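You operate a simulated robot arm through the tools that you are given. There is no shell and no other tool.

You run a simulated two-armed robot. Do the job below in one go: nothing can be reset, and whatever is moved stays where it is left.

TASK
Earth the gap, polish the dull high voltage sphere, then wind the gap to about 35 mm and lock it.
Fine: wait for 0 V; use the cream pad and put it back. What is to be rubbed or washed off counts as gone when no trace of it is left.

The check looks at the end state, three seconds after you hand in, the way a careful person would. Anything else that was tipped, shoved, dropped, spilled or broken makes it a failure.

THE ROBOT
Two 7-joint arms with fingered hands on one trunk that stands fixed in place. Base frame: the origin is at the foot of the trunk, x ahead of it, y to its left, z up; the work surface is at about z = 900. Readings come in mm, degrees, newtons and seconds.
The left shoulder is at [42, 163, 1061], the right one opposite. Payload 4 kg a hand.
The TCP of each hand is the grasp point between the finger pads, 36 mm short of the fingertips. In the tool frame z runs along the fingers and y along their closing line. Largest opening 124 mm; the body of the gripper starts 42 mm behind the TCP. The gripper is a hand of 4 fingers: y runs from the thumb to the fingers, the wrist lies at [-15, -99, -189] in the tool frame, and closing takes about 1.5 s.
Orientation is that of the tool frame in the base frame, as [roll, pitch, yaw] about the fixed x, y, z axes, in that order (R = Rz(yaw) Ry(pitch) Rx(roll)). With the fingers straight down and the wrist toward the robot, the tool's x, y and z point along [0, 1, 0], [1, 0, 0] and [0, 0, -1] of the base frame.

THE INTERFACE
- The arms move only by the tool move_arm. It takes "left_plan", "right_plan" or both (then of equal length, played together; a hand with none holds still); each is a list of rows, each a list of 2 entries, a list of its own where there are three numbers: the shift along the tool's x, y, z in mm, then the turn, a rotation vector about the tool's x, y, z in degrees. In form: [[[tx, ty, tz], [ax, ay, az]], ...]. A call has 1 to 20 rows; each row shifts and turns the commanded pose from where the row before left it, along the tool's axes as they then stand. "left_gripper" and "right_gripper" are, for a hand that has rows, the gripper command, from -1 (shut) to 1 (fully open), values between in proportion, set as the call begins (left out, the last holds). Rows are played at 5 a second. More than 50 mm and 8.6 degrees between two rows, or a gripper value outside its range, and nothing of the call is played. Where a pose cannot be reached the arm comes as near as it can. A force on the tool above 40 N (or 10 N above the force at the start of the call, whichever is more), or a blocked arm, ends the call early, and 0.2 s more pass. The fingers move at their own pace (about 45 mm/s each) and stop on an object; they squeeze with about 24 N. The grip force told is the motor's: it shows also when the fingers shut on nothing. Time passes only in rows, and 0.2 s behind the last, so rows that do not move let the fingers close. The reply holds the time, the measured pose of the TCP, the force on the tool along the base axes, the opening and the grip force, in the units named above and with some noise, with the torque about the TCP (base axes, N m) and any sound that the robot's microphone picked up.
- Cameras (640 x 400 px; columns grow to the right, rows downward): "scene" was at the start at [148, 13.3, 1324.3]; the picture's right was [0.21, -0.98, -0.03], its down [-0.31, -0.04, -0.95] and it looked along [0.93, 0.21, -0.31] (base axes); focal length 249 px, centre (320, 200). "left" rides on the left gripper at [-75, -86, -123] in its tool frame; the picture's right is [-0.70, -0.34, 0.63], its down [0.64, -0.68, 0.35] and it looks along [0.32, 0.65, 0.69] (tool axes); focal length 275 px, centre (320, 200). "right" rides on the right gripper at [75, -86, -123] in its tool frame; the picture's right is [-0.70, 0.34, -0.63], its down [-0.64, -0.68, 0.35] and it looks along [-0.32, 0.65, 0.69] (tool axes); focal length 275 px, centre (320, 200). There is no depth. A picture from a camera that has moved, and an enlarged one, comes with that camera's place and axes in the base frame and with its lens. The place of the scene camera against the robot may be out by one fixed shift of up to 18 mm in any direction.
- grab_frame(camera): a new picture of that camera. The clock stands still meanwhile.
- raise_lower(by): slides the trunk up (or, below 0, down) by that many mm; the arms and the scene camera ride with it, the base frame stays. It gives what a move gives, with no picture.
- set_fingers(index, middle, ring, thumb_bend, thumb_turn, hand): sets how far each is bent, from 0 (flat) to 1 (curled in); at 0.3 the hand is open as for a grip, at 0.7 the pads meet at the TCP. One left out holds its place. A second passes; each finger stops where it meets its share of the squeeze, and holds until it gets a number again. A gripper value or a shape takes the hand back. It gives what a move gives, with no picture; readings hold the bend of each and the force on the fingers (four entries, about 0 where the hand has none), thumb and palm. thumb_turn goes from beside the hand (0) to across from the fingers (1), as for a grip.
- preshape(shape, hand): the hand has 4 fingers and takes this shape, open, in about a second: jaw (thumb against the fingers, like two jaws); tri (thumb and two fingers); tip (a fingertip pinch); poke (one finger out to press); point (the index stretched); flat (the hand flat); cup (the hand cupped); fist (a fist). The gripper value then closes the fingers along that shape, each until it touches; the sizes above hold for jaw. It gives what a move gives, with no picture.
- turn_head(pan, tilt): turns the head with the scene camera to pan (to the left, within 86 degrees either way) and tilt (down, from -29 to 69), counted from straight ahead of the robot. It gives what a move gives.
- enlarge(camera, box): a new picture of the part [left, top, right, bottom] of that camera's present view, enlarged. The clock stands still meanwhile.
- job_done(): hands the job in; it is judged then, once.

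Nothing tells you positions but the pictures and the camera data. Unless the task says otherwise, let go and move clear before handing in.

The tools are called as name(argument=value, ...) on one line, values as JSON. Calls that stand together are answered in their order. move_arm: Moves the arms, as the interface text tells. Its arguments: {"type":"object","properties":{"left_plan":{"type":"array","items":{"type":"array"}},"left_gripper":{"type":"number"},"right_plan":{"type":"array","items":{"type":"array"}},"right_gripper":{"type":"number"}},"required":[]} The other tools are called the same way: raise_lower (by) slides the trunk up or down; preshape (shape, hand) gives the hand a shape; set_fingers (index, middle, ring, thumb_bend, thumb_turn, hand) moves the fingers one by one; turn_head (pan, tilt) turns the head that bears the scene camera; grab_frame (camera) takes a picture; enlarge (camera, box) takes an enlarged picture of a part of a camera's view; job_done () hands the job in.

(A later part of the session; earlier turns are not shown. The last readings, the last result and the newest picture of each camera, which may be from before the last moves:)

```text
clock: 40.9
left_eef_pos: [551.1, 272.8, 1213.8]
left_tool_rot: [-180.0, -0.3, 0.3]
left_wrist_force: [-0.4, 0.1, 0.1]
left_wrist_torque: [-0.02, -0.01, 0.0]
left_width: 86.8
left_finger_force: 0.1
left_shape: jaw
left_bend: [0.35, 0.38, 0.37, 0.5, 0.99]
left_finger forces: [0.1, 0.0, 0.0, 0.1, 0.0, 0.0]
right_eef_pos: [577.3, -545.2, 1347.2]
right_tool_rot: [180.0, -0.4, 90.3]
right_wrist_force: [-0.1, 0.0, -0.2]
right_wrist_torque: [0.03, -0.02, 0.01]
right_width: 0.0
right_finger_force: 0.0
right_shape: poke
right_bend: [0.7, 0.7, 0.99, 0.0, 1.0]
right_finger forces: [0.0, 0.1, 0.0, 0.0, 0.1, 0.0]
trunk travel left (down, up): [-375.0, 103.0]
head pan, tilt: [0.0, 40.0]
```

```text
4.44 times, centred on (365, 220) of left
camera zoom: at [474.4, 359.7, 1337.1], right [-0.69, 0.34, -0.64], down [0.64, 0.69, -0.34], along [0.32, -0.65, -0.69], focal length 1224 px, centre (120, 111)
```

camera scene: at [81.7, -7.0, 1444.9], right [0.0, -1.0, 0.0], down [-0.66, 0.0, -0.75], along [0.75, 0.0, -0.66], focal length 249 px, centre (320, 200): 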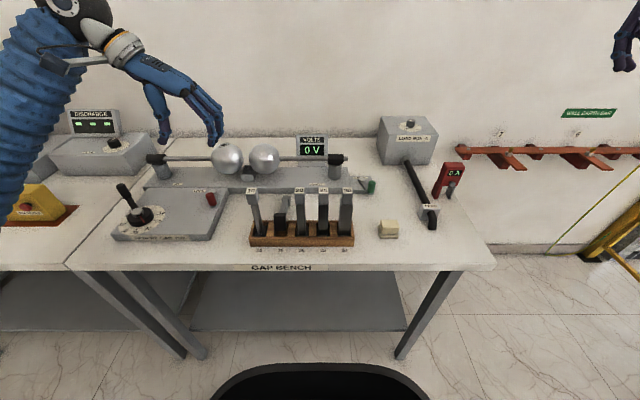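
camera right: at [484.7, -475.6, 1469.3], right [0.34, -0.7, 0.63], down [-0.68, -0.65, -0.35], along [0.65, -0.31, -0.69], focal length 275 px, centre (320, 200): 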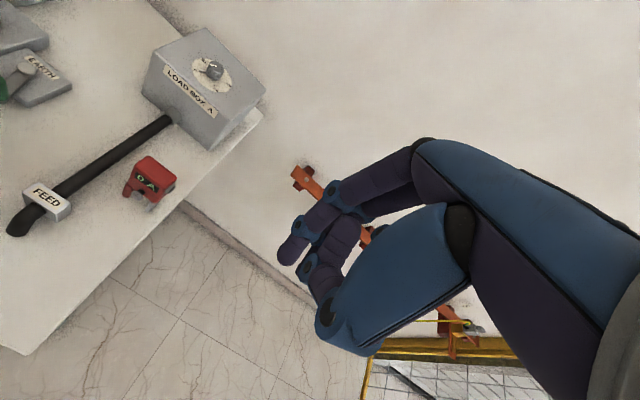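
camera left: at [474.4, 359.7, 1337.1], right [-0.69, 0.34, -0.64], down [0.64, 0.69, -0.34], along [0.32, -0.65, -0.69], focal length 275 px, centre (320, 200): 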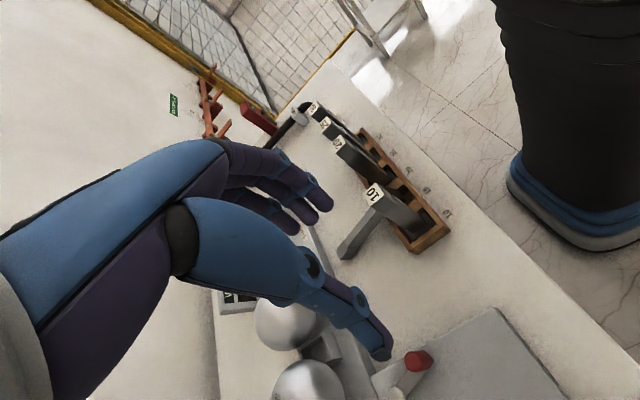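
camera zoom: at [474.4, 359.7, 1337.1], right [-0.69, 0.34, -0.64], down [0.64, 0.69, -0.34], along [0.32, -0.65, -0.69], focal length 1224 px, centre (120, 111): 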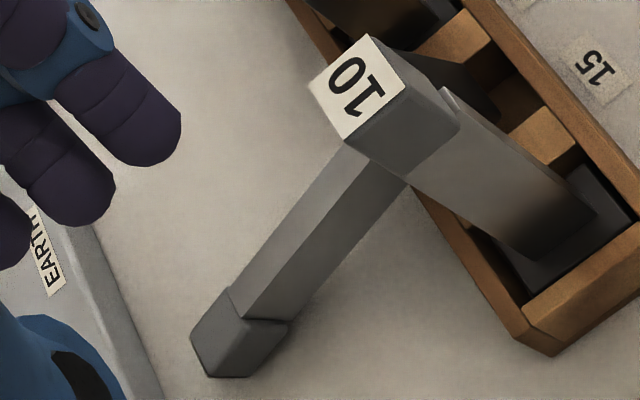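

The block's axis slopes ~20° down to its head at y≈105; I plan to grip its shaft with the hand tilted −28°, lift, pitch by ~110° to stand it upright, set it on the free table area left of the rack, then regrasp from above and insert it. First a dry test of the pitch range at a safe height.

move_arm(left_plan=[[[30, 14, 7], [0, 0, 0]], [[26, 14, 7], [0, 0, 0]], [[0, 0, 0], [0, 8.3, 0]], [[0, 0, 0], [0, 8.3, 0]], [[0, 0, 0], [0, 8.3, 0]], [[0, 0, 0], [0, 8.3, 0]], [[0, 0, 0], [0, 8.3, 0]], [[0, 0, 0], [0, 8.3, 0]], [[0, 0, 0], [0, 8.3, 0]], [[0, 0, 0], [0, 8.3, 0]], [[0, 0, 0], [0, 8.3, 0]], [[0, 0, 0], [0, 8.3, 0]], [[0, 0, 0], [0, 0, 0]], [[0, 0, 0], [0, 0, 0]]])

grab_frame(camera="scene")

```text
clock: 43.9
left_eef_pos: [607.2, 245.5, 1200.9]
left_tool_rot: [-178.1, -83.5, -1.6]
left_wrist_force: [-0.3, 0.1, 0.5]
left_wrist_torque: [-0.02, 0.01, 0.0]
left_width: 87.1
left_finger_force: 0.1
left_shape: jaw
left_bend: [0.35, 0.38, 0.37, 0.5, 0.99]
left_finger forces: [0.0, 0.1, 0.0, 0.0, 0.0, 0.0]
right_eef_pos: [578.0, -545.9, 1348.6]
right_tool_rot: [-180.0, -0.4, 90.4]
right_wrist_force: [-0.7, -0.4, 0.0]
right_wrist_torque: [0.02, 0.0, -0.03]
right_width: 0.2
right_finger_force: 0.2
right_shape: poke
right_bend: [0.7, 0.7, 0.99, 0.0, 1.0]
right_finger forces: [0.1, 0.0, 0.0, 0.1, 0.0, 0.1]
trunk travel left (down, up): [-375.0, 103.0]
head pan, tilt: [0.0, 40.0]
```

```text
taken
camera scene: at [81.6, -7.0, 1444.8], right [0.0, -1.0, 0.0], down [-0.66, 0.0, -0.75], along [0.75, 0.0, -0.66], focal length 249 px, centre (320, 200)
```

scene: 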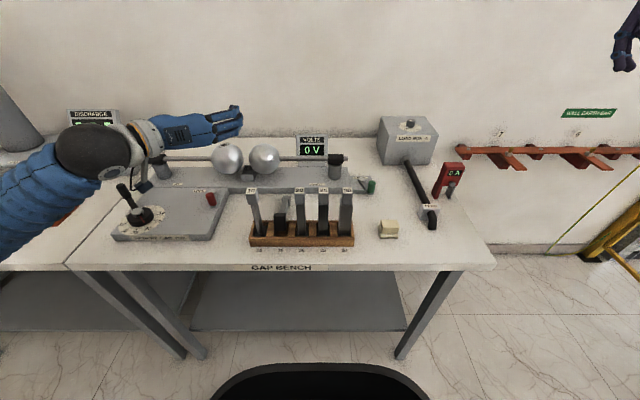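

move_arm(left_plan=[[[0, 0, 0], [0, -8.3, 0]], [[0, 0, 0], [0, -8.3, 0]], [[0, 0, 0], [0, -8.3, 0]], [[0, 0, 0], [0, -8.3, 0]], [[0, 0, 0], [0, -8.3, 0]], [[0, 0, 0], [0, -8.3, 0]], [[0, 0, 0], [0, -8.3, 0]], [[0, 0, 0], [0, -8.3, 0]], [[0, 0, 0], [0, -8.3, 0]], [[0, 0, 0], [0, -8.3, 0]], [[0, 0, 0], [0, -7, 0]], [[0, 0, 0], [0, -7, 0]], [[0, 0, 0], [0, -7, 0]], [[0, 0, 0], [0, -7, 0]], [[0, 0, 0], [0, 0, 0]], [[0, 0, 0], [0, 0, 0]]], left_gripper=0.4)

grab_frame(camera="scene")

grab_frame(camera="left")

```text
clock: 47.3
left_eef_pos: [608.8, 245.6, 1200.2]
left_tool_rot: [-179.9, 27.6, 0.2]
left_wrist_force: [0.4, 0.5, 1.0]
left_wrist_torque: [-0.02, -0.01, -0.02]
left_width: 87.1
left_finger_force: 0.1
left_shape: jaw
left_bend: [0.35, 0.38, 0.37, 0.5, 0.99]
left_finger forces: [0.0, 0.1, 0.1, 0.0, 0.1, 0.0]
right_eef_pos: [577.4, -545.2, 1347.0]
right_tool_rot: [180.0, -0.4, 90.4]
right_wrist_force: [0.0, 0.2, 0.3]
right_wrist_torque: [0.02, -0.02, -0.03]
right_width: 0.1
right_finger_force: 0.0
right_shape: poke
right_bend: [0.7, 0.7, 0.99, 0.0, 1.0]
right_finger forces: [0.0, 0.0, 0.1, 0.0, 0.0, 0.0]
trunk travel left (down, up): [-375.0, 103.0]
head pan, tilt: [0.0, 40.0]
```

```text
taken
camera scene: at [82.2, -7.3, 1444.8], right [0.0, -1.0, 0.0], down [-0.66, 0.0, -0.75], along [0.75, 0.0, -0.66], focal length 249 px, centre (320, 200)
```

scene: 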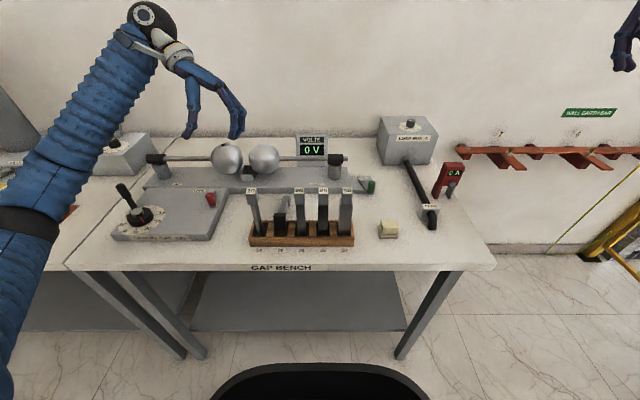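

```text
taken
camera left: at [597.9, 332.0, 1344.5], right [-0.91, 0.33, -0.24], down [0.41, 0.68, -0.6], along [-0.04, -0.65, -0.76], focal length 275 px, centre (320, 200)
```

left: 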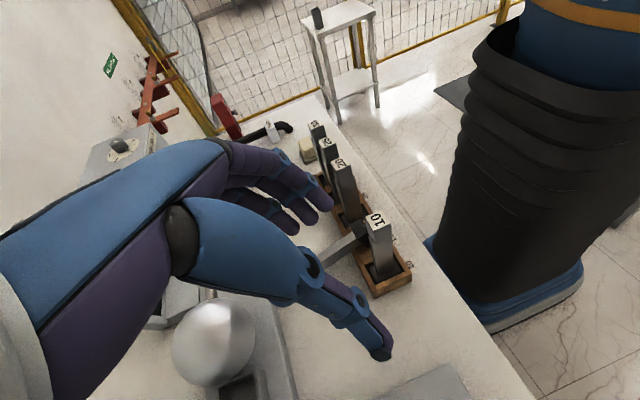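

enlarge(camera="left", box=[300, 190, 420, 310])

```text
3.33 times, centred on (360, 250) of left
camera zoom: at [597.9, 332.0, 1344.5], right [-0.91, 0.33, -0.24], down [0.41, 0.68, -0.6], along [-0.04, -0.65, -0.76], focal length 918 px, centre (187, 33)
```

zoom: 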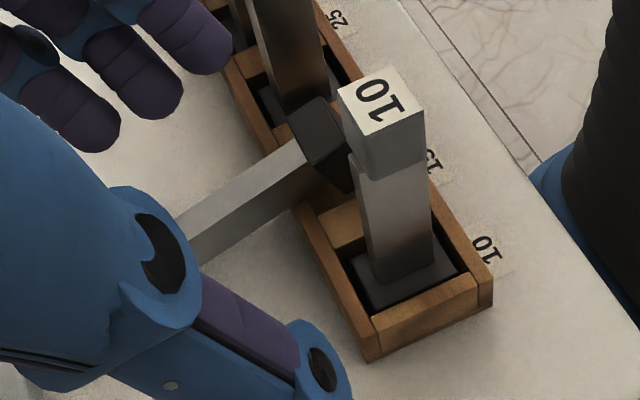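

move_arm(left_plan=[[[1.2, 35, -0.6], [0, 0, 0]], [[1.2, 35, -0.6], [0, 0, 0]], [[1.2, 35, -0.6], [0, 0, 0]], [[1.2, 35, -0.6], [0, 0, 0]], [[16.7, 0, 31.9], [0, 0, 0]], [[16.7, 0, 31.9], [0, 0, 0]], [[16.7, 0, 31.9], [0, 0, 0]], [[16.7, 0, 31.9], [0, 0, 0]], [[16.7, 0, 31.9], [0, 0, 0]], [[0, 0, 0], [0, 0, 0]], [[0, 0, 0], [0, 0, 0]]])

grab_frame(camera="scene")

grab_frame(camera="left")

```text
clock: 49.7
left_eef_pos: [614.4, 105.6, 1018.9]
left_tool_rot: [-179.8, 27.7, 0.4]
left_wrist_force: [-0.5, 0.3, 0.9]
left_wrist_torque: [0.01, 0.0, -0.02]
left_width: 86.8
left_finger_force: 0.0
left_shape: jaw
left_bend: [0.35, 0.38, 0.37, 0.5, 0.99]
left_finger forces: [0.1, 0.0, 0.0, 0.0, 0.1, 0.0]
right_eef_pos: [577.3, -545.6, 1347.4]
right_tool_rot: [180.0, -0.4, 90.4]
right_wrist_force: [-0.5, -0.7, -0.1]
right_wrist_torque: [0.0, 0.0, 0.0]
right_width: 0.2
right_finger_force: 0.0
right_shape: poke
right_bend: [0.7, 0.7, 0.99, 0.0, 1.0]
right_finger forces: [0.0, 0.0, 0.0, 0.0, 0.0, 0.1]
trunk travel left (down, up): [-375.0, 103.0]
head pan, tilt: [0.0, 40.0]
```

```text
taken
camera scene: at [81.9, -7.3, 1444.8], right [0.0, -1.0, 0.0], down [-0.66, 0.0, -0.75], along [0.75, 0.0, -0.66], focal length 249 px, centre (320, 200)
```

scene: 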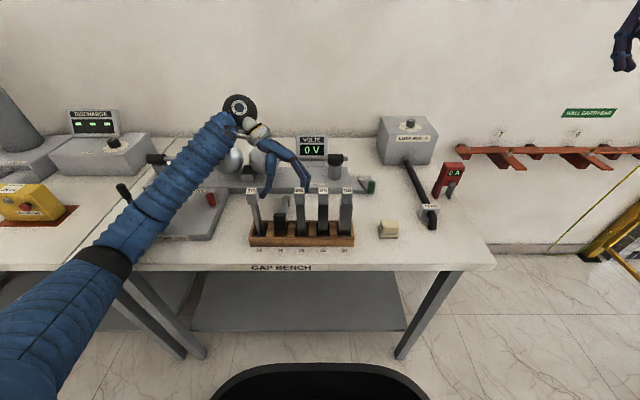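

```text
taken
camera left: at [603.9, 192.2, 1163.5], right [-0.91, 0.33, -0.24], down [0.41, 0.68, -0.6], along [-0.04, -0.65, -0.76], focal length 275 px, centre (320, 200)
```

left: 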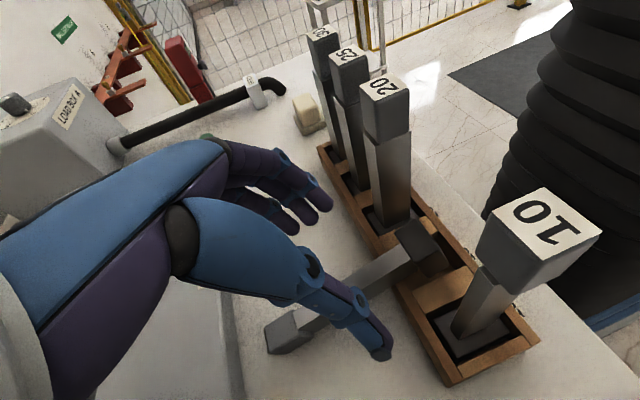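

enlarge(camera="left", box=[230, 180, 470, 370])

enlarge(camera="scene", box=[220, 100, 340, 250])

```text
2.11 times, centred on (350, 275) of left
camera zoom: at [603.9, 192.2, 1163.5], right [-0.91, 0.33, -0.24], down [0.41, 0.68, -0.6], along [-0.04, -0.65, -0.76], focal length 580 px, centre (257, 42)
```

zoom: 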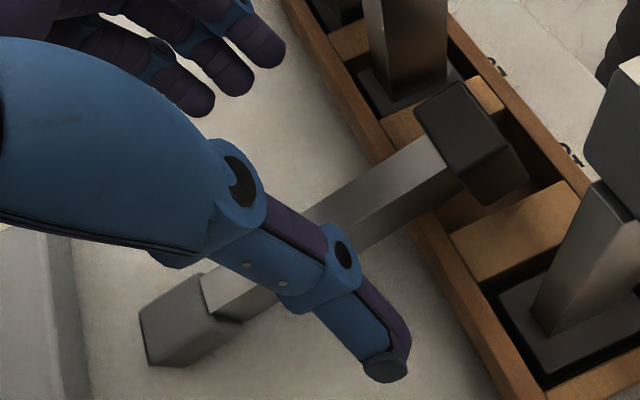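

```text
2.67 times, centred on (280, 175) of scene
camera zoom: at [81.9, -7.3, 1444.8], right [0.0, -1.0, 0.0], down [-0.66, 0.0, -0.75], along [0.75, 0.0, -0.66], focal length 664 px, centre (427, 267)
```

zoom: 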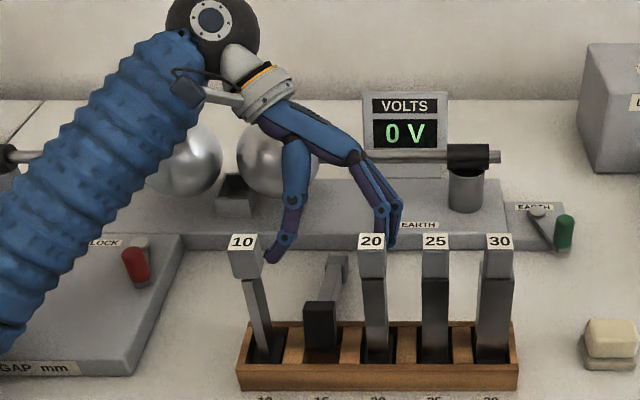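

move_arm(left_plan=[[[11.6, 0, 22.1], [0, 0, 0]], [[9.3, 0, 17.7], [0, 0, 0]], [[6.9, 0, 13.3], [0, 0, 0]], [[2.3, 0, 4.4], [0, 0, 0]], [[0, 0, 0], [0, 0, 0]], [[0, 0, 0], [0, 0, 0]]])

enlarge(camera="left", box=[230, 180, 470, 370])

enlarge(camera="scene", box=[220, 130, 340, 250])

grab_frame(camera="scene")

```text
clock: 51.1
left_eef_pos: [613.2, 105.6, 957.1]
left_tool_rot: [-179.8, 27.4, 0.3]
left_wrist_force: [-0.3, -0.6, 0.2]
left_wrist_torque: [0.0, 0.03, -0.01]
left_width: 87.1
left_finger_force: 0.1
left_shape: jaw
left_bend: [0.35, 0.38, 0.37, 0.5, 0.99]
left_finger forces: [0.0, 0.0, 0.1, 0.1, 0.1, 0.0]
right_eef_pos: [575.7, -546.5, 1347.7]
right_tool_rot: [179.8, -0.4, 90.4]
right_wrist_force: [-0.7, -0.7, -0.2]
right_wrist_torque: [0.01, 0.0, -0.01]
right_width: 0.0
right_finger_force: 0.1
right_shape: poke
right_bend: [0.7, 0.7, 0.99, 0.0, 1.0]
right_finger forces: [0.1, 0.0, 0.0, 0.0, 0.0, 0.0]
trunk travel left (down, up): [-375.0, 103.0]
head pan, tilt: [0.0, 40.0]
```

```text
2.11 times, centred on (350, 275) of left
camera zoom: at [602.9, 192.4, 1101.1], right [-0.91, 0.33, -0.24], down [0.41, 0.69, -0.6], along [-0.04, -0.65, -0.76], focal length 580 px, centre (257, 42)
```

zoom: 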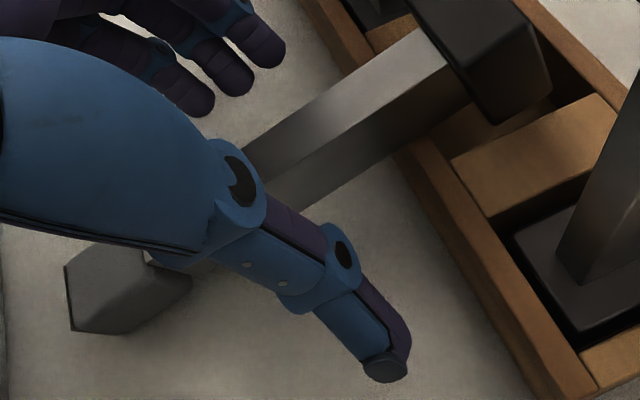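

```text
3.33 times, centred on (280, 190) of scene
camera zoom: at [80.5, -8.2, 1445.1], right [0.0, -1.0, 0.0], down [-0.66, 0.0, -0.75], along [0.75, 0.0, -0.66], focal length 830 px, centre (453, 233)
```

zoom: 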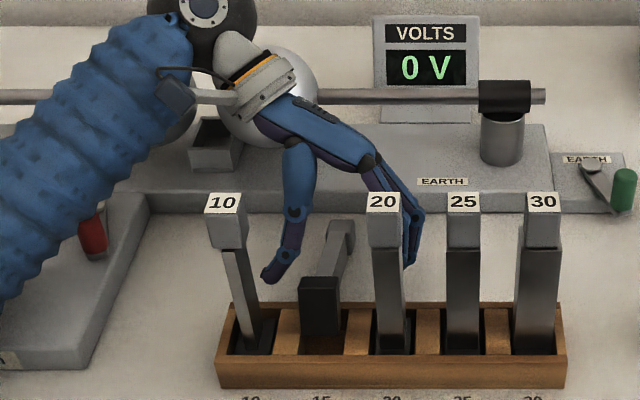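

```text
taken
camera scene: at [80.5, -8.2, 1445.1], right [0.0, -1.0, 0.0], down [-0.66, 0.0, -0.75], along [0.75, 0.0, -0.66], focal length 249 px, centre (320, 200)
```

scene: 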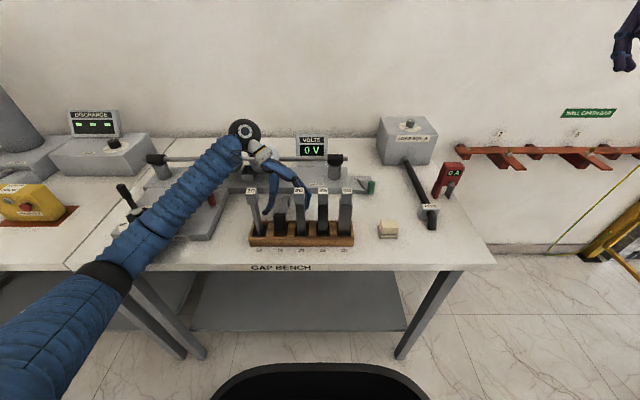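

move_arm(left_plan=[[[0, 0, 0], [0, 0, 0]], [[0, 0, 0], [0, 0, 0]], [[0, 0, 0], [0, 0, 0]], [[0, 0, 0], [0, 0, 0]], [[0, 0, 0], [0, 0, 0]], [[0, 0, 0], [0, 0, 0]], [[0, 0, 0], [0, 0, 0]], [[0, 0, 0], [0, 0, 0]]], left_gripper=-1)

enlarge(camera="left", box=[230, 150, 470, 340])

enlarge(camera="scene", box=[220, 130, 340, 250])

```text
clock: 52.9
left_eef_pos: [613.4, 106.2, 956.8]
left_tool_rot: [-179.9, 27.3, 0.4]
left_wrist_force: [4.2, -1.9, 7.7]
left_wrist_torque: [-0.08, -0.05, 0.02]
left_width: 13.2
left_finger_force: 24.2
left_shape: jaw
left_bend: [0.67, 0.68, 0.67, 0.65, 1.0]
left_finger forces: [15.0, 7.7, 2.6, 0.1, 27.5, 0.0]
right_eef_pos: [575.4, -546.4, 1348.9]
right_tool_rot: [179.9, -0.5, 90.3]
right_wrist_force: [0.6, -0.4, -0.1]
right_wrist_torque: [-0.02, -0.01, 0.01]
right_width: 0.1
right_finger_force: 0.2
right_shape: poke
right_bend: [0.7, 0.7, 0.99, 0.0, 1.0]
right_finger forces: [0.1, 0.1, 0.0, 0.0, 0.0, 0.1]
trunk travel left (down, up): [-375.0, 103.0]
head pan, tilt: [0.0, 40.0]
```

```text
2.11 times, centred on (350, 245) of left
camera zoom: at [602.5, 192.2, 1101.0], right [-0.91, 0.33, -0.24], down [0.41, 0.69, -0.6], along [-0.04, -0.65, -0.76], focal length 580 px, centre (257, 105)
```

zoom: 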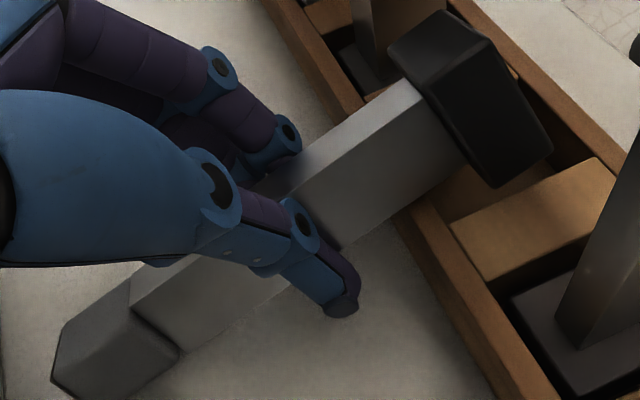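

```text
3.33 times, centred on (280, 190) of scene
camera zoom: at [80.0, -8.3, 1445.1], right [0.0, -1.0, 0.0], down [-0.66, 0.0, -0.75], along [0.75, 0.0, -0.66], focal length 830 px, centre (453, 233)
```

zoom: 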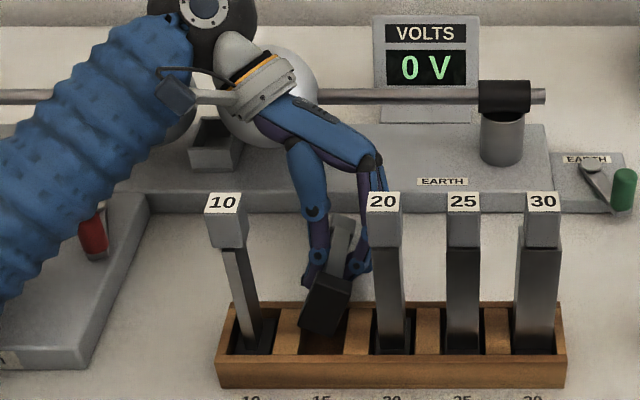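

The block is gripped (it rolled ~14° about its own axis, which I can correct at the regrasp). Lifting it slowly straight up.

move_arm(left_plan=[[[-4.6, 0, -8.9], [0, 0, 0]], [[-4.6, 0, -8.9], [0, 0, 0]], [[-4.6, 0, -8.9], [0, 0, 0]], [[-6.9, 0, -13.3], [0, 0, 0]], [[-6.9, 0, -13.3], [0, 0, 0]], [[-6.9, 0, -13.3], [0, 0, 0]], [[-9.3, 0, -17.7], [0, 0, 0]], [[-9.3, 0, -17.7], [0, 0, 0]], [[0, 0, 0], [0, 0, 0]]])

grab_frame(camera="left")

enlarge(camera="scene", box=[200, 80, 360, 250])

```text
clock: 54.9
left_eef_pos: [614.3, 105.2, 1069.4]
left_tool_rot: [-179.9, 27.5, 0.2]
left_wrist_force: [-0.2, 1.2, -3.5]
left_wrist_torque: [0.01, -0.11, -0.02]
left_width: 12.5
left_finger_force: 23.9
left_shape: jaw
left_bend: [0.67, 0.69, 0.67, 0.65, 1.0]
left_finger forces: [15.7, 7.6, 2.6, 0.1, 24.4, 0.0]
right_eef_pos: [576.5, -546.2, 1349.3]
right_tool_rot: [180.0, -0.4, 90.4]
right_wrist_force: [0.2, -0.1, -0.3]
right_wrist_torque: [0.0, -0.02, -0.03]
right_width: 0.0
right_finger_force: 0.0
right_shape: poke
right_bend: [0.7, 0.7, 0.99, 0.0, 1.0]
right_finger forces: [0.0, 0.0, 0.0, 0.0, 0.1, 0.0]
trunk travel left (down, up): [-375.0, 103.0]
head pan, tilt: [0.0, 40.0]
```

```text
taken
camera left: at [603.5, 192.3, 1214.1], right [-0.91, 0.33, -0.24], down [0.41, 0.68, -0.6], along [-0.04, -0.65, -0.76], focal length 275 px, centre (320, 200)
```

left: 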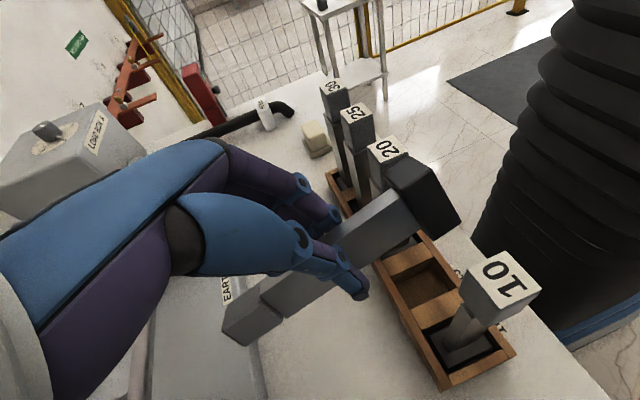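

```text
2.35 times, centred on (280, 165) of scene
camera zoom: at [81.8, -7.2, 1444.8], right [0.0, -1.0, 0.0], down [-0.66, 0.0, -0.75], along [0.75, 0.0, -0.66], focal length 586 px, centre (414, 282)
```

zoom: 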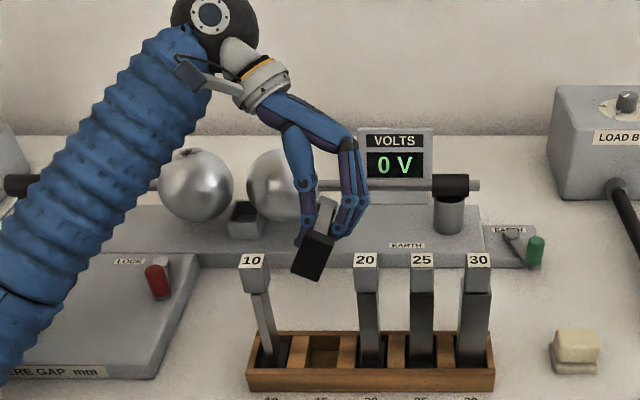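

move_arm(left_plan=[[[-15, 0, -28.8], [0, 0, 0]], [[-15, 0, -28.8], [0, 0, 0]], [[-15, 0, -28.8], [0, 0, 0]], [[-15, 0, -28.8], [0, 0, 0]], [[-1, -35, 0.6], [0, 0, 0]], [[-1, -35, 0.6], [0, 0, 0]], [[-1, -35, 0.6], [0, 0, 0]], [[-1, -35, 0.6], [0, 0, 0]], [[0, 0, 0], [0, 0, 0]]])

move_arm(left_plan=[[[0, 0, 0], [0, 8, 0]], [[0, 0, 0], [0, 8, 0]], [[0, 0, 0], [0, 8, 0]], [[0, 0, 0], [0, 8, 0]], [[0, 0, 0], [0, 8, 0]], [[0, 0, 0], [0, 8, 0]], [[0, 0, 0], [0, 8, 0]], [[0, 0, 0], [0, 8, 0]], [[0, 0, 0], [0, 8, 0]], [[0, 0, 0], [0, 8, 0]], [[0, 0, 0], [0, 8, 0]], [[0, 0, 0], [0, 8, 0]], [[0, 0, 0], [0, 8, 0]], [[0, 0, 0], [0, 5, 0]], [[0, 0, 0], [0, 0, 0]]])

grab_frame(camera="scene")

enlarge(camera="scene", box=[140, 60, 300, 200])

grab_frame(camera="left")

```text
clock: 56.9
left_eef_pos: [608.7, 244.5, 1198.9]
left_tool_rot: [-179.8, 27.6, 0.3]
left_wrist_force: [1.1, -0.2, -4.4]
left_wrist_torque: [-0.01, -0.15, -0.01]
left_width: 12.9
left_finger_force: 23.9
left_shape: jaw
left_bend: [0.67, 0.69, 0.68, 0.65, 1.0]
left_finger forces: [15.8, 7.7, 2.7, 0.0, 24.7, 0.0]
right_eef_pos: [578.5, -545.4, 1346.7]
right_tool_rot: [-180.0, -0.4, 90.4]
right_wrist_force: [-0.3, -0.1, -0.3]
right_wrist_torque: [0.06, 0.0, -0.04]
right_width: 0.0
right_finger_force: 0.1
right_shape: poke
right_bend: [0.7, 0.7, 0.99, 0.0, 1.0]
right_finger forces: [0.0, 0.1, 0.0, 0.1, 0.0, 0.1]
trunk travel left (down, up): [-375.0, 103.0]
head pan, tilt: [0.0, 40.0]
```

```text
clock: 60.1
left_eef_pos: [609.6, 245.8, 1200.5]
left_tool_rot: [-178.7, -81.6, -0.9]
left_wrist_force: [0.3, -0.5, -3.7]
left_wrist_torque: [0.01, 0.11, -0.01]
left_width: 12.5
left_finger_force: 23.8
left_shape: jaw
left_bend: [0.68, 0.69, 0.68, 0.65, 1.0]
left_finger forces: [15.0, 7.3, 2.9, 0.0, 25.5, 0.0]
right_eef_pos: [577.7, -546.0, 1347.5]
right_tool_rot: [179.9, -0.4, 90.3]
right_wrist_force: [-0.5, 0.1, 0.4]
right_wrist_torque: [0.02, -0.01, 0.03]
right_width: 0.0
right_finger_force: 0.1
right_shape: poke
right_bend: [0.7, 0.7, 0.99, 0.0, 1.0]
right_finger forces: [0.1, 0.1, 0.1, 0.0, 0.0, 0.0]
trunk travel left (down, up): [-375.0, 103.0]
head pan, tilt: [0.0, 40.0]
```

```text
taken
camera scene: at [82.1, -7.2, 1444.8], right [0.0, -1.0, 0.0], down [-0.66, 0.0, -0.75], along [0.75, 0.0, -0.66], focal length 249 px, centre (320, 200)
```

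scene: 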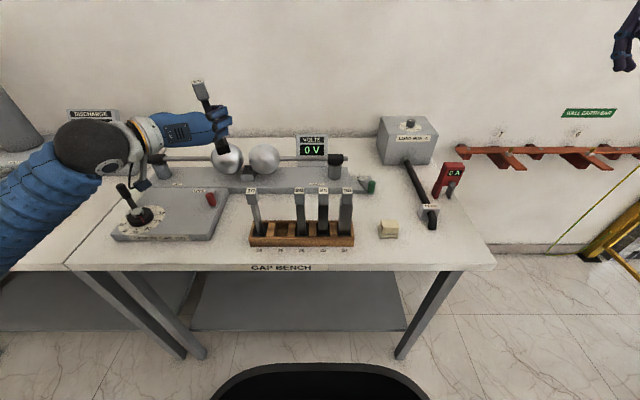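

```text
2.86 times, centred on (220, 130) of scene
camera zoom: at [82.1, -7.2, 1444.8], right [0.0, -1.0, 0.0], down [-0.66, 0.0, -0.75], along [0.75, 0.0, -0.66], focal length 712 px, centre (606, 400)
```

zoom: 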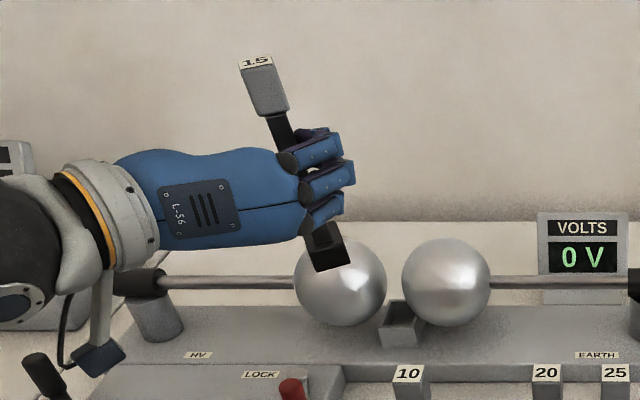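

```text
taken
camera left: at [476.0, 332.4, 1144.5], right [0.52, 0.34, -0.78], down [0.43, 0.68, 0.59], along [0.73, -0.65, 0.21], focal length 275 px, centre (320, 200)
```

left: 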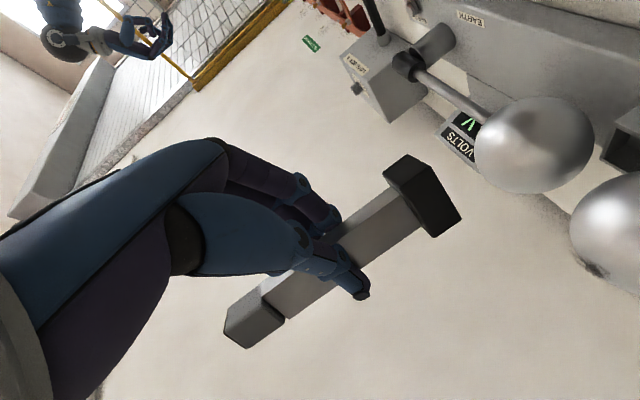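

enlarge(camera="left", box=[200, 130, 480, 370])

enlarge(camera="scene", box=[180, 70, 250, 170])

```text
1.67 times, centred on (340, 250) of left
camera zoom: at [476.0, 332.4, 1144.5], right [0.52, 0.34, -0.78], down [0.43, 0.68, 0.59], along [0.73, -0.65, 0.21], focal length 459 px, centre (287, 117)
```

zoom: 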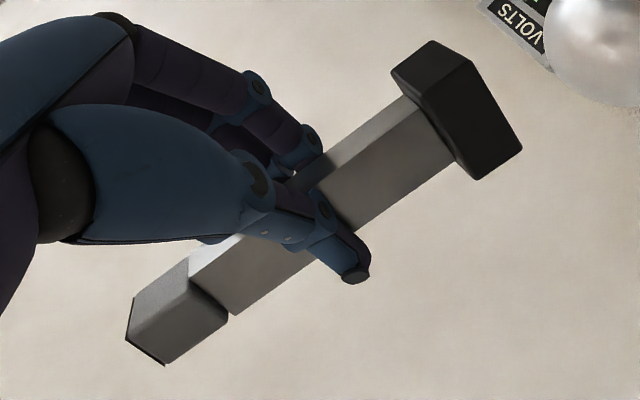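

```text
4.00 times, centred on (215, 120) of scene
camera zoom: at [82.1, -7.2, 1444.8], right [0.0, -1.0, 0.0], down [-0.66, 0.0, -0.75], along [0.75, 0.0, -0.66], focal length 996 px, centre (740, 520)
```

zoom: 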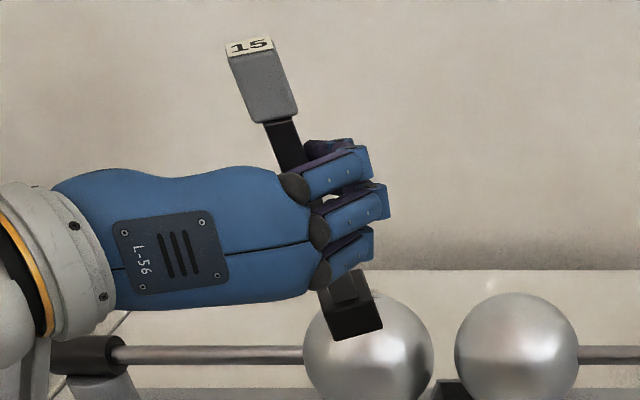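

The block is nearly upright in the hand, over the free area at about (627,246). I'll trim the tilt a few degrees, then lower the trunk to bring the foot down to the table.

move_arm(left_plan=[[[0, 0, 0], [0, -3, 0]], [[0, 0, 0], [0, 0, 4]], [[0, 0, 0], [0, 0, 0]], [[0, 0, 0], [0, 0, 0]]])

raise_lower(by=-170)

grab_frame(camera="scene")

grab_frame(camera="left")

```text
clock: 61.1
left_eef_pos: [609.8, 245.8, 1199.1]
left_tool_rot: [-161.1, -77.7, -19.1]
left_wrist_force: [0.1, -0.3, -3.8]
left_wrist_torque: [0.05, 0.05, 0.0]
left_width: 12.7
left_finger_force: 24.2
left_shape: jaw
left_bend: [0.68, 0.69, 0.68, 0.65, 1.0]
left_finger forces: [15.1, 7.3, 2.8, 0.0, 25.2, 0.0]
right_eef_pos: [578.2, -545.3, 1347.9]
right_tool_rot: [-179.9, -0.4, 90.3]
right_wrist_force: [0.0, 1.1, -0.2]
right_wrist_torque: [-0.02, 0.0, -0.02]
right_width: 0.0
right_finger_force: 0.0
right_shape: poke
right_bend: [0.7, 0.7, 0.99, 0.0, 1.0]
right_finger forces: [0.0, 0.0, 0.0, 0.0, 0.0, 0.0]
trunk travel left (down, up): [-375.0, 103.0]
head pan, tilt: [0.0, 40.0]
```

```text
clock: 63.0
left_eef_pos: [608.6, 245.5, 1030.1]
left_tool_rot: [-161.1, -77.7, -19.1]
left_wrist_force: [0.3, 0.4, -3.6]
left_wrist_torque: [0.0, 0.06, 0.0]
left_width: 12.5
left_finger_force: 23.8
left_shape: jaw
left_bend: [0.68, 0.69, 0.68, 0.65, 1.0]
left_finger forces: [15.2, 7.3, 2.8, 0.0, 25.3, 0.0]
right_eef_pos: [576.5, -545.2, 1178.9]
right_tool_rot: [-180.0, -0.2, 90.5]
right_wrist_force: [-0.1, -0.2, 0.4]
right_wrist_torque: [0.01, 0.01, 0.01]
right_width: 0.1
right_finger_force: 0.0
right_shape: poke
right_bend: [0.7, 0.7, 0.99, 0.0, 1.0]
right_finger forces: [0.0, 0.1, 0.0, 0.0, 0.0, 0.0]
trunk travel left (down, up): [-205.0, 273.0]
head pan, tilt: [0.0, 40.0]
```

```text
taken
camera scene: at [144.5, -7.1, 1253.5], right [0.0, -1.0, 0.0], down [-0.77, 0.0, -0.64], along [0.64, 0.0, -0.77], focal length 249 px, centre (320, 200)
```

scene: 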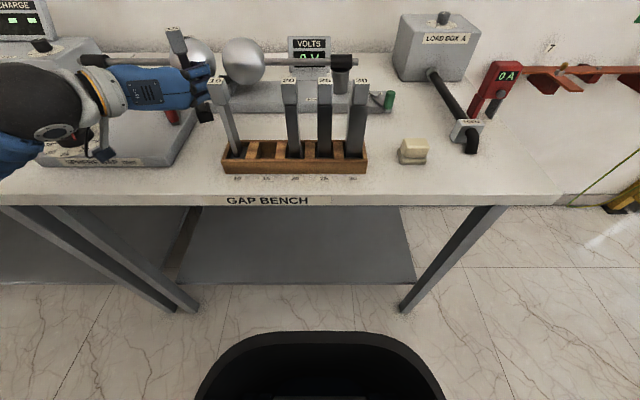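

```text
taken
camera left: at [473.7, 337.1, 988.2], right [0.49, 0.39, -0.78], down [0.47, 0.64, 0.61], along [0.73, -0.67, 0.12], focal length 275 px, centre (320, 200)
```

left: 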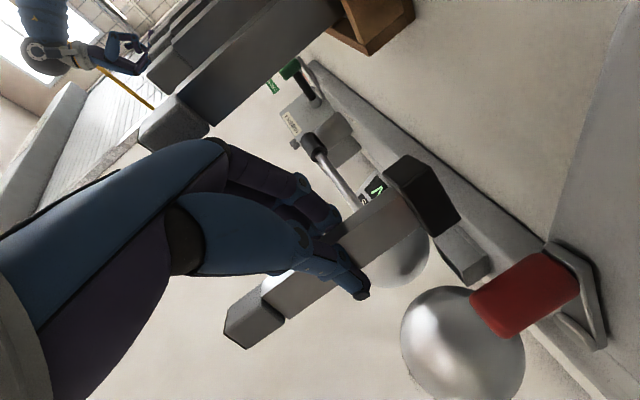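

raise_lower(by=-35)

grab_frame(camera="left")

enlarge(camera="scene", box=[60, 0, 300, 180])

```text
clock: 63.8
left_eef_pos: [607.9, 245.4, 995.9]
left_tool_rot: [-160.3, -77.9, -19.7]
left_wrist_force: [-0.9, 0.0, -2.9]
left_wrist_torque: [-0.01, 0.11, 0.03]
left_width: 12.7
left_finger_force: 24.1
left_shape: jaw
left_bend: [0.68, 0.69, 0.68, 0.65, 1.0]
left_finger forces: [15.2, 7.3, 2.7, 0.0, 25.2, 0.0]
right_eef_pos: [576.1, -545.2, 1143.5]
right_tool_rot: [179.8, -0.4, 90.4]
right_wrist_force: [-0.2, -0.9, -0.1]
right_wrist_torque: [-0.01, 0.0, 0.0]
right_width: 0.1
right_finger_force: 0.1
right_shape: poke
right_bend: [0.7, 0.7, 0.99, 0.0, 1.0]
right_finger forces: [0.0, 0.0, 0.1, 0.0, 0.0, 0.0]
trunk travel left (down, up): [-170.0, 308.0]
head pan, tilt: [0.0, 40.0]
```

```text
taken
camera left: at [473.3, 337.3, 953.8], right [0.49, 0.39, -0.78], down [0.47, 0.64, 0.61], along [0.73, -0.67, 0.13], focal length 275 px, centre (320, 200)
```

left: 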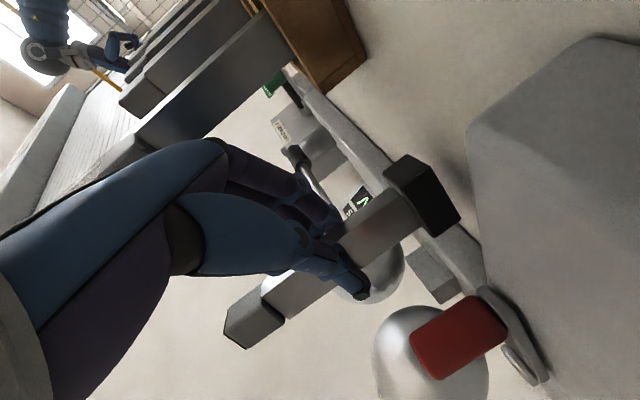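

```text
2.22 times, centred on (180, 90) of scene
camera zoom: at [163.2, -7.1, 1209.6], right [0.0, -1.0, 0.0], down [-0.8, 0.0, -0.6], along [0.6, 0.0, -0.8], focal length 553 px, centre (631, 444)
```

zoom: 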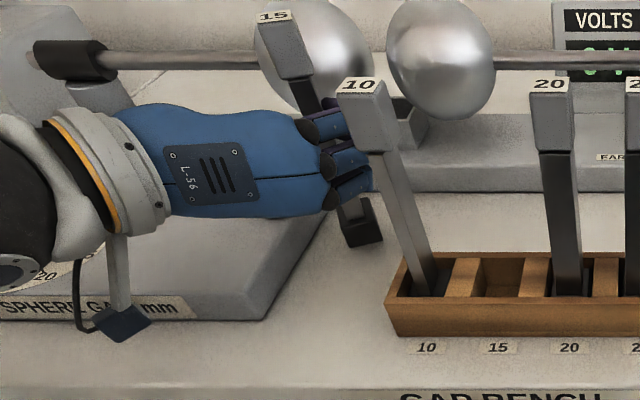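

raise_lower(by=-7)

enlarge(camera="left", box=[360, 130, 520, 270])

```text
clock: 64.4
left_eef_pos: [609.0, 246.5, 988.0]
left_tool_rot: [-161.0, -77.8, -19.1]
left_wrist_force: [-0.6, 0.3, -2.7]
left_wrist_torque: [0.01, 0.11, 0.0]
left_width: 12.6
left_finger_force: 23.6
left_shape: jaw
left_bend: [0.68, 0.69, 0.68, 0.65, 1.0]
left_finger forces: [15.1, 7.4, 2.7, 0.0, 25.2, 0.1]
right_eef_pos: [576.8, -544.5, 1136.3]
right_tool_rot: [180.0, -0.4, 90.4]
right_wrist_force: [-0.1, -0.2, 0.1]
right_wrist_torque: [-0.02, -0.02, 0.03]
right_width: 0.0
right_finger_force: 0.0
right_shape: poke
right_bend: [0.7, 0.7, 0.99, 0.0, 1.0]
right_finger forces: [0.0, 0.0, 0.0, 0.1, 0.0, 0.0]
trunk travel left (down, up): [-163.0, 315.0]
head pan, tilt: [0.0, 40.0]
```

```text
2.86 times, centred on (440, 200) of left
camera zoom: at [473.7, 337.3, 945.9], right [0.48, 0.39, -0.78], down [0.47, 0.64, 0.61], along [0.73, -0.67, 0.12], focal length 786 px, centre (-23, 200)
```

zoom: 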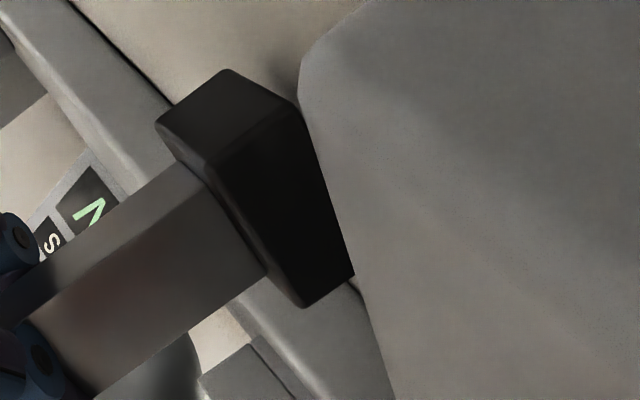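

raise_lower(by=-4)

raise_lower(by=-3)

enlarge(camera="scene", box=[160, 0, 260, 130])

```text
clock: 64.9
left_eef_pos: [609.0, 245.6, 983.6]
left_tool_rot: [-161.0, -77.8, -19.2]
left_wrist_force: [-0.5, 0.2, -3.4]
left_wrist_torque: [-0.01, 0.06, -0.01]
left_width: 12.6
left_finger_force: 24.2
left_shape: jaw
left_bend: [0.68, 0.69, 0.68, 0.65, 1.0]
left_finger forces: [15.0, 7.3, 2.9, 0.0, 25.2, 0.0]
right_eef_pos: [577.2, -545.0, 1132.3]
right_tool_rot: [180.0, -0.4, 90.6]
right_wrist_force: [0.3, -0.1, 1.0]
right_wrist_torque: [0.0, 0.0, -0.01]
right_width: 0.0
right_finger_force: 0.0
right_shape: poke
right_bend: [0.7, 0.7, 0.99, 0.0, 1.0]
right_finger forces: [0.1, 0.0, 0.0, 0.1, 0.0, 0.0]
trunk travel left (down, up): [-159.0, 319.0]
head pan, tilt: [0.0, 40.0]
```

```text
clock: 65.4
left_eef_pos: [607.9, 246.6, 980.9]
left_tool_rot: [-160.9, -77.9, -19.2]
left_wrist_force: [0.4, 0.7, 6.1]
left_wrist_torque: [-0.04, -0.14, 0.04]
left_width: 12.8
left_finger_force: 24.5
left_shape: jaw
left_bend: [0.67, 0.69, 0.69, 0.65, 1.0]
left_finger forces: [15.9, 7.5, 2.9, 0.1, 26.7, 0.0]
right_eef_pos: [578.1, -545.9, 1128.4]
right_tool_rot: [-179.9, -0.3, 90.5]
right_wrist_force: [-0.1, -0.2, -0.2]
right_wrist_torque: [0.0, -0.01, 0.03]
right_width: 0.2
right_finger_force: 0.1
right_shape: poke
right_bend: [0.7, 0.7, 0.99, 0.0, 1.0]
right_finger forces: [0.1, 0.0, 0.0, 0.0, 0.0, 0.0]
trunk travel left (down, up): [-156.0, 322.0]
head pan, tilt: [0.0, 40.0]
```

```text
3.08 times, centred on (210, 65) of scene
camera zoom: at [171.8, -7.0, 1191.1], right [0.0, -1.0, 0.0], down [-0.81, 0.0, -0.59], along [0.59, 0.0, -0.81], focal length 766 px, centre (658, 615)
```

zoom: 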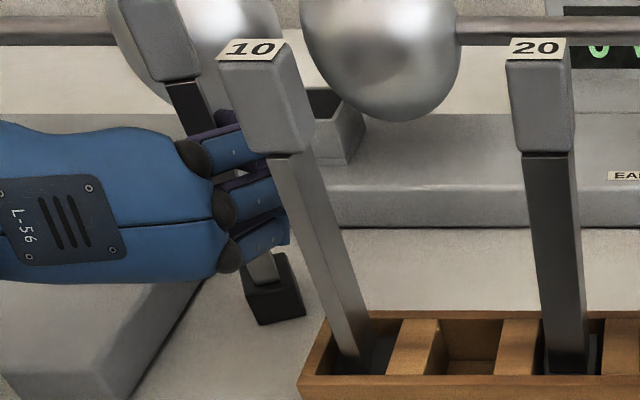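

The foot is on the table (about 10 N). Now I open the fingers slightly and check that the block stands.

move_arm(left_plan=[[[0, 0, 0], [0, 0, 0]], [[0, 0, 0], [0, 0, 0]], [[0, 0, 0], [0, 0, 0]], [[0, 0, 0], [0, 0, 0]]], left_gripper=-0.4)

enlarge(camera="scene", box=[160, 0, 260, 130])

grab_frame(camera="left")

```text
clock: 66.4
left_eef_pos: [609.3, 245.2, 980.0]
left_tool_rot: [-160.5, -77.8, -19.8]
left_wrist_force: [-0.1, 0.1, -0.3]
left_wrist_torque: [-0.05, 0.02, -0.02]
left_width: 37.0
left_finger_force: 0.0
left_shape: jaw
left_bend: [0.51, 0.55, 0.53, 0.62, 1.0]
left_finger forces: [0.1, 0.0, 0.1, 0.0, 0.1, 0.0]
right_eef_pos: [578.6, -546.1, 1128.6]
right_tool_rot: [180.0, -0.4, 90.4]
right_wrist_force: [0.6, -0.1, -0.3]
right_wrist_torque: [-0.02, -0.01, 0.03]
right_width: 0.1
right_finger_force: 0.0
right_shape: poke
right_bend: [0.7, 0.7, 0.99, 0.0, 1.0]
right_finger forces: [0.1, 0.0, 0.0, 0.1, 0.1, 0.0]
trunk travel left (down, up): [-156.0, 322.0]
head pan, tilt: [0.0, 40.0]
```

```text
3.08 times, centred on (210, 65) of scene
camera zoom: at [172.1, -7.2, 1190.9], right [0.0, -1.0, 0.0], down [-0.81, 0.0, -0.59], along [0.59, 0.0, -0.81], focal length 766 px, centre (658, 615)
```

zoom: 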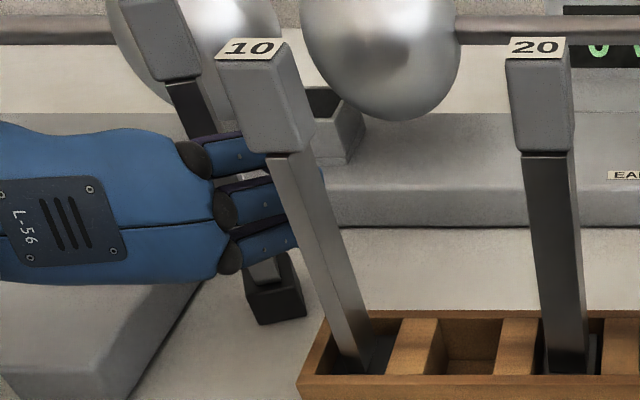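

```text
taken
camera left: at [473.9, 337.1, 938.7], right [0.48, 0.39, -0.78], down [0.47, 0.64, 0.61], along [0.73, -0.67, 0.12], focal length 275 px, centre (320, 200)
```

left: 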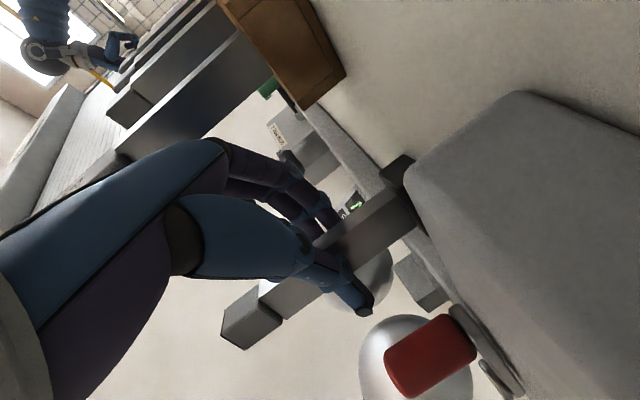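

move_arm(left_plan=[[[0, 0, -10], [0, 0, 0]], [[0, 0, -15], [0, 0, 0]], [[0, 0, -15], [0, 0, 0]], [[0, 0, -15], [0, 0, 0]], [[0, 0, -10], [0, 0, 0]], [[0, 0, 0], [0, 0, 0]]])

grab_frame(camera="left")

grab_frame(camera="scene")

```text
clock: 67.8
left_eef_pos: [598.9, 261.1, 1004.0]
left_tool_rot: [-161.0, -77.7, -19.2]
left_wrist_force: [-0.3, -0.1, -1.0]
left_wrist_torque: [-0.01, 0.03, -0.03]
left_width: 37.1
left_finger_force: 0.0
left_shape: jaw
left_bend: [0.51, 0.55, 0.53, 0.62, 1.0]
left_finger forces: [0.5, 0.0, 0.0, 0.0, 0.0, 0.0]
left hand out of reach, approached as far as the arm can: row 1, 2, 3, 4, 5
right_eef_pos: [577.7, -545.7, 1128.6]
right_tool_rot: [180.0, -0.4, 90.5]
right_wrist_force: [-0.2, -0.4, -0.3]
right_wrist_torque: [0.0, -0.02, 0.0]
right_width: 0.0
right_finger_force: 0.0
right_shape: poke
right_bend: [0.7, 0.7, 0.99, 0.0, 1.0]
right_finger forces: [0.0, 0.0, 0.0, 0.0, 0.1, 0.1]
trunk travel left (down, up): [-156.0, 322.0]
head pan, tilt: [0.0, 40.0]
```

```text
taken
camera left: at [463.4, 352.8, 962.3], right [0.48, 0.39, -0.78], down [0.48, 0.64, 0.61], along [0.73, -0.67, 0.12], focal length 275 px, centre (320, 200)
```

left: 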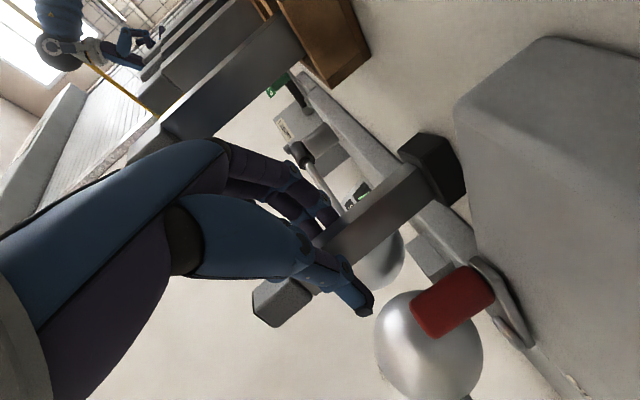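

```text
taken
camera scene: at [172.1, -7.2, 1190.8], right [0.0, -1.0, 0.0], down [-0.81, 0.0, -0.59], along [0.59, 0.0, -0.81], focal length 249 px, centre (320, 200)
```

scene: 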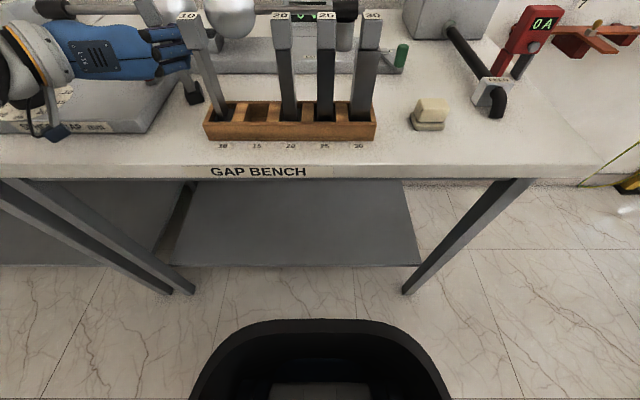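

The hand can't retreat further toward the body in this pose (reach limit), and it drifted sideways against the block. I'll open wider, return to the previous pose, then pitch the hand down to ~45° so it can retreat up and back.

move_arm(left_plan=[[[0, 0, 15], [0, 0, 0]], [[0, 0, 15], [0, 0, 0]], [[0, 0, 15], [0, 0, 0]], [[0, 0, 15], [0, 0, 0]], [[0, 0, 0], [0, 0, 0]], [[0, 0, 0], [0, 0, 0]]], left_gripper=0.0)

grab_frame(camera="left")

enlarge(camera="scene", box=[120, 0, 280, 130])

```text
clock: 69.2
left_eef_pos: [656.8, 260.8, 991.7]
left_tool_rot: [-161.0, -77.8, -19.2]
left_wrist_force: [0.5, 0.7, 0.1]
left_wrist_torque: [-0.01, 0.01, 0.01]
left_width: 61.5
left_finger_force: 0.0
left_shape: jaw
left_bend: [0.42, 0.46, 0.44, 0.56, 1.0]
left_finger forces: [0.0, 0.0, 0.0, 0.0, 0.0, 0.0]
right_eef_pos: [576.4, -545.3, 1128.3]
right_tool_rot: [-180.0, -0.5, 90.4]
right_wrist_force: [-0.5, 0.0, -0.5]
right_wrist_torque: [0.02, 0.01, 0.03]
right_width: 0.2
right_finger_force: 0.0
right_shape: poke
right_bend: [0.7, 0.7, 0.99, 0.0, 1.0]
right_finger forces: [0.1, 0.1, 0.1, 0.1, 0.0, 0.1]
trunk travel left (down, up): [-156.0, 322.0]
head pan, tilt: [0.0, 40.0]
```

```text
taken
camera left: at [521.7, 352.6, 950.0], right [0.48, 0.39, -0.78], down [0.47, 0.64, 0.61], along [0.73, -0.67, 0.12], focal length 275 px, centre (320, 200)
```

left: 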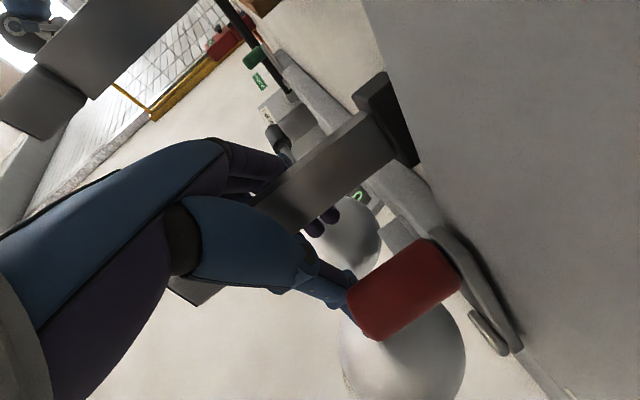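

```text
3.08 times, centred on (200, 65) of scene
camera zoom: at [172.2, -7.2, 1190.8], right [0.0, -1.0, 0.0], down [-0.81, 0.0, -0.59], along [0.59, 0.0, -0.81], focal length 766 px, centre (689, 615)
```

zoom: 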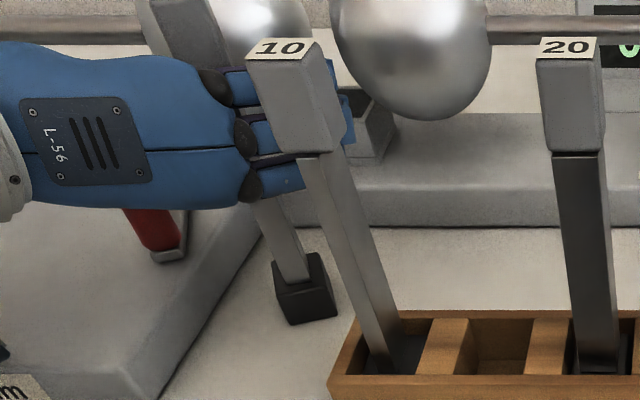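

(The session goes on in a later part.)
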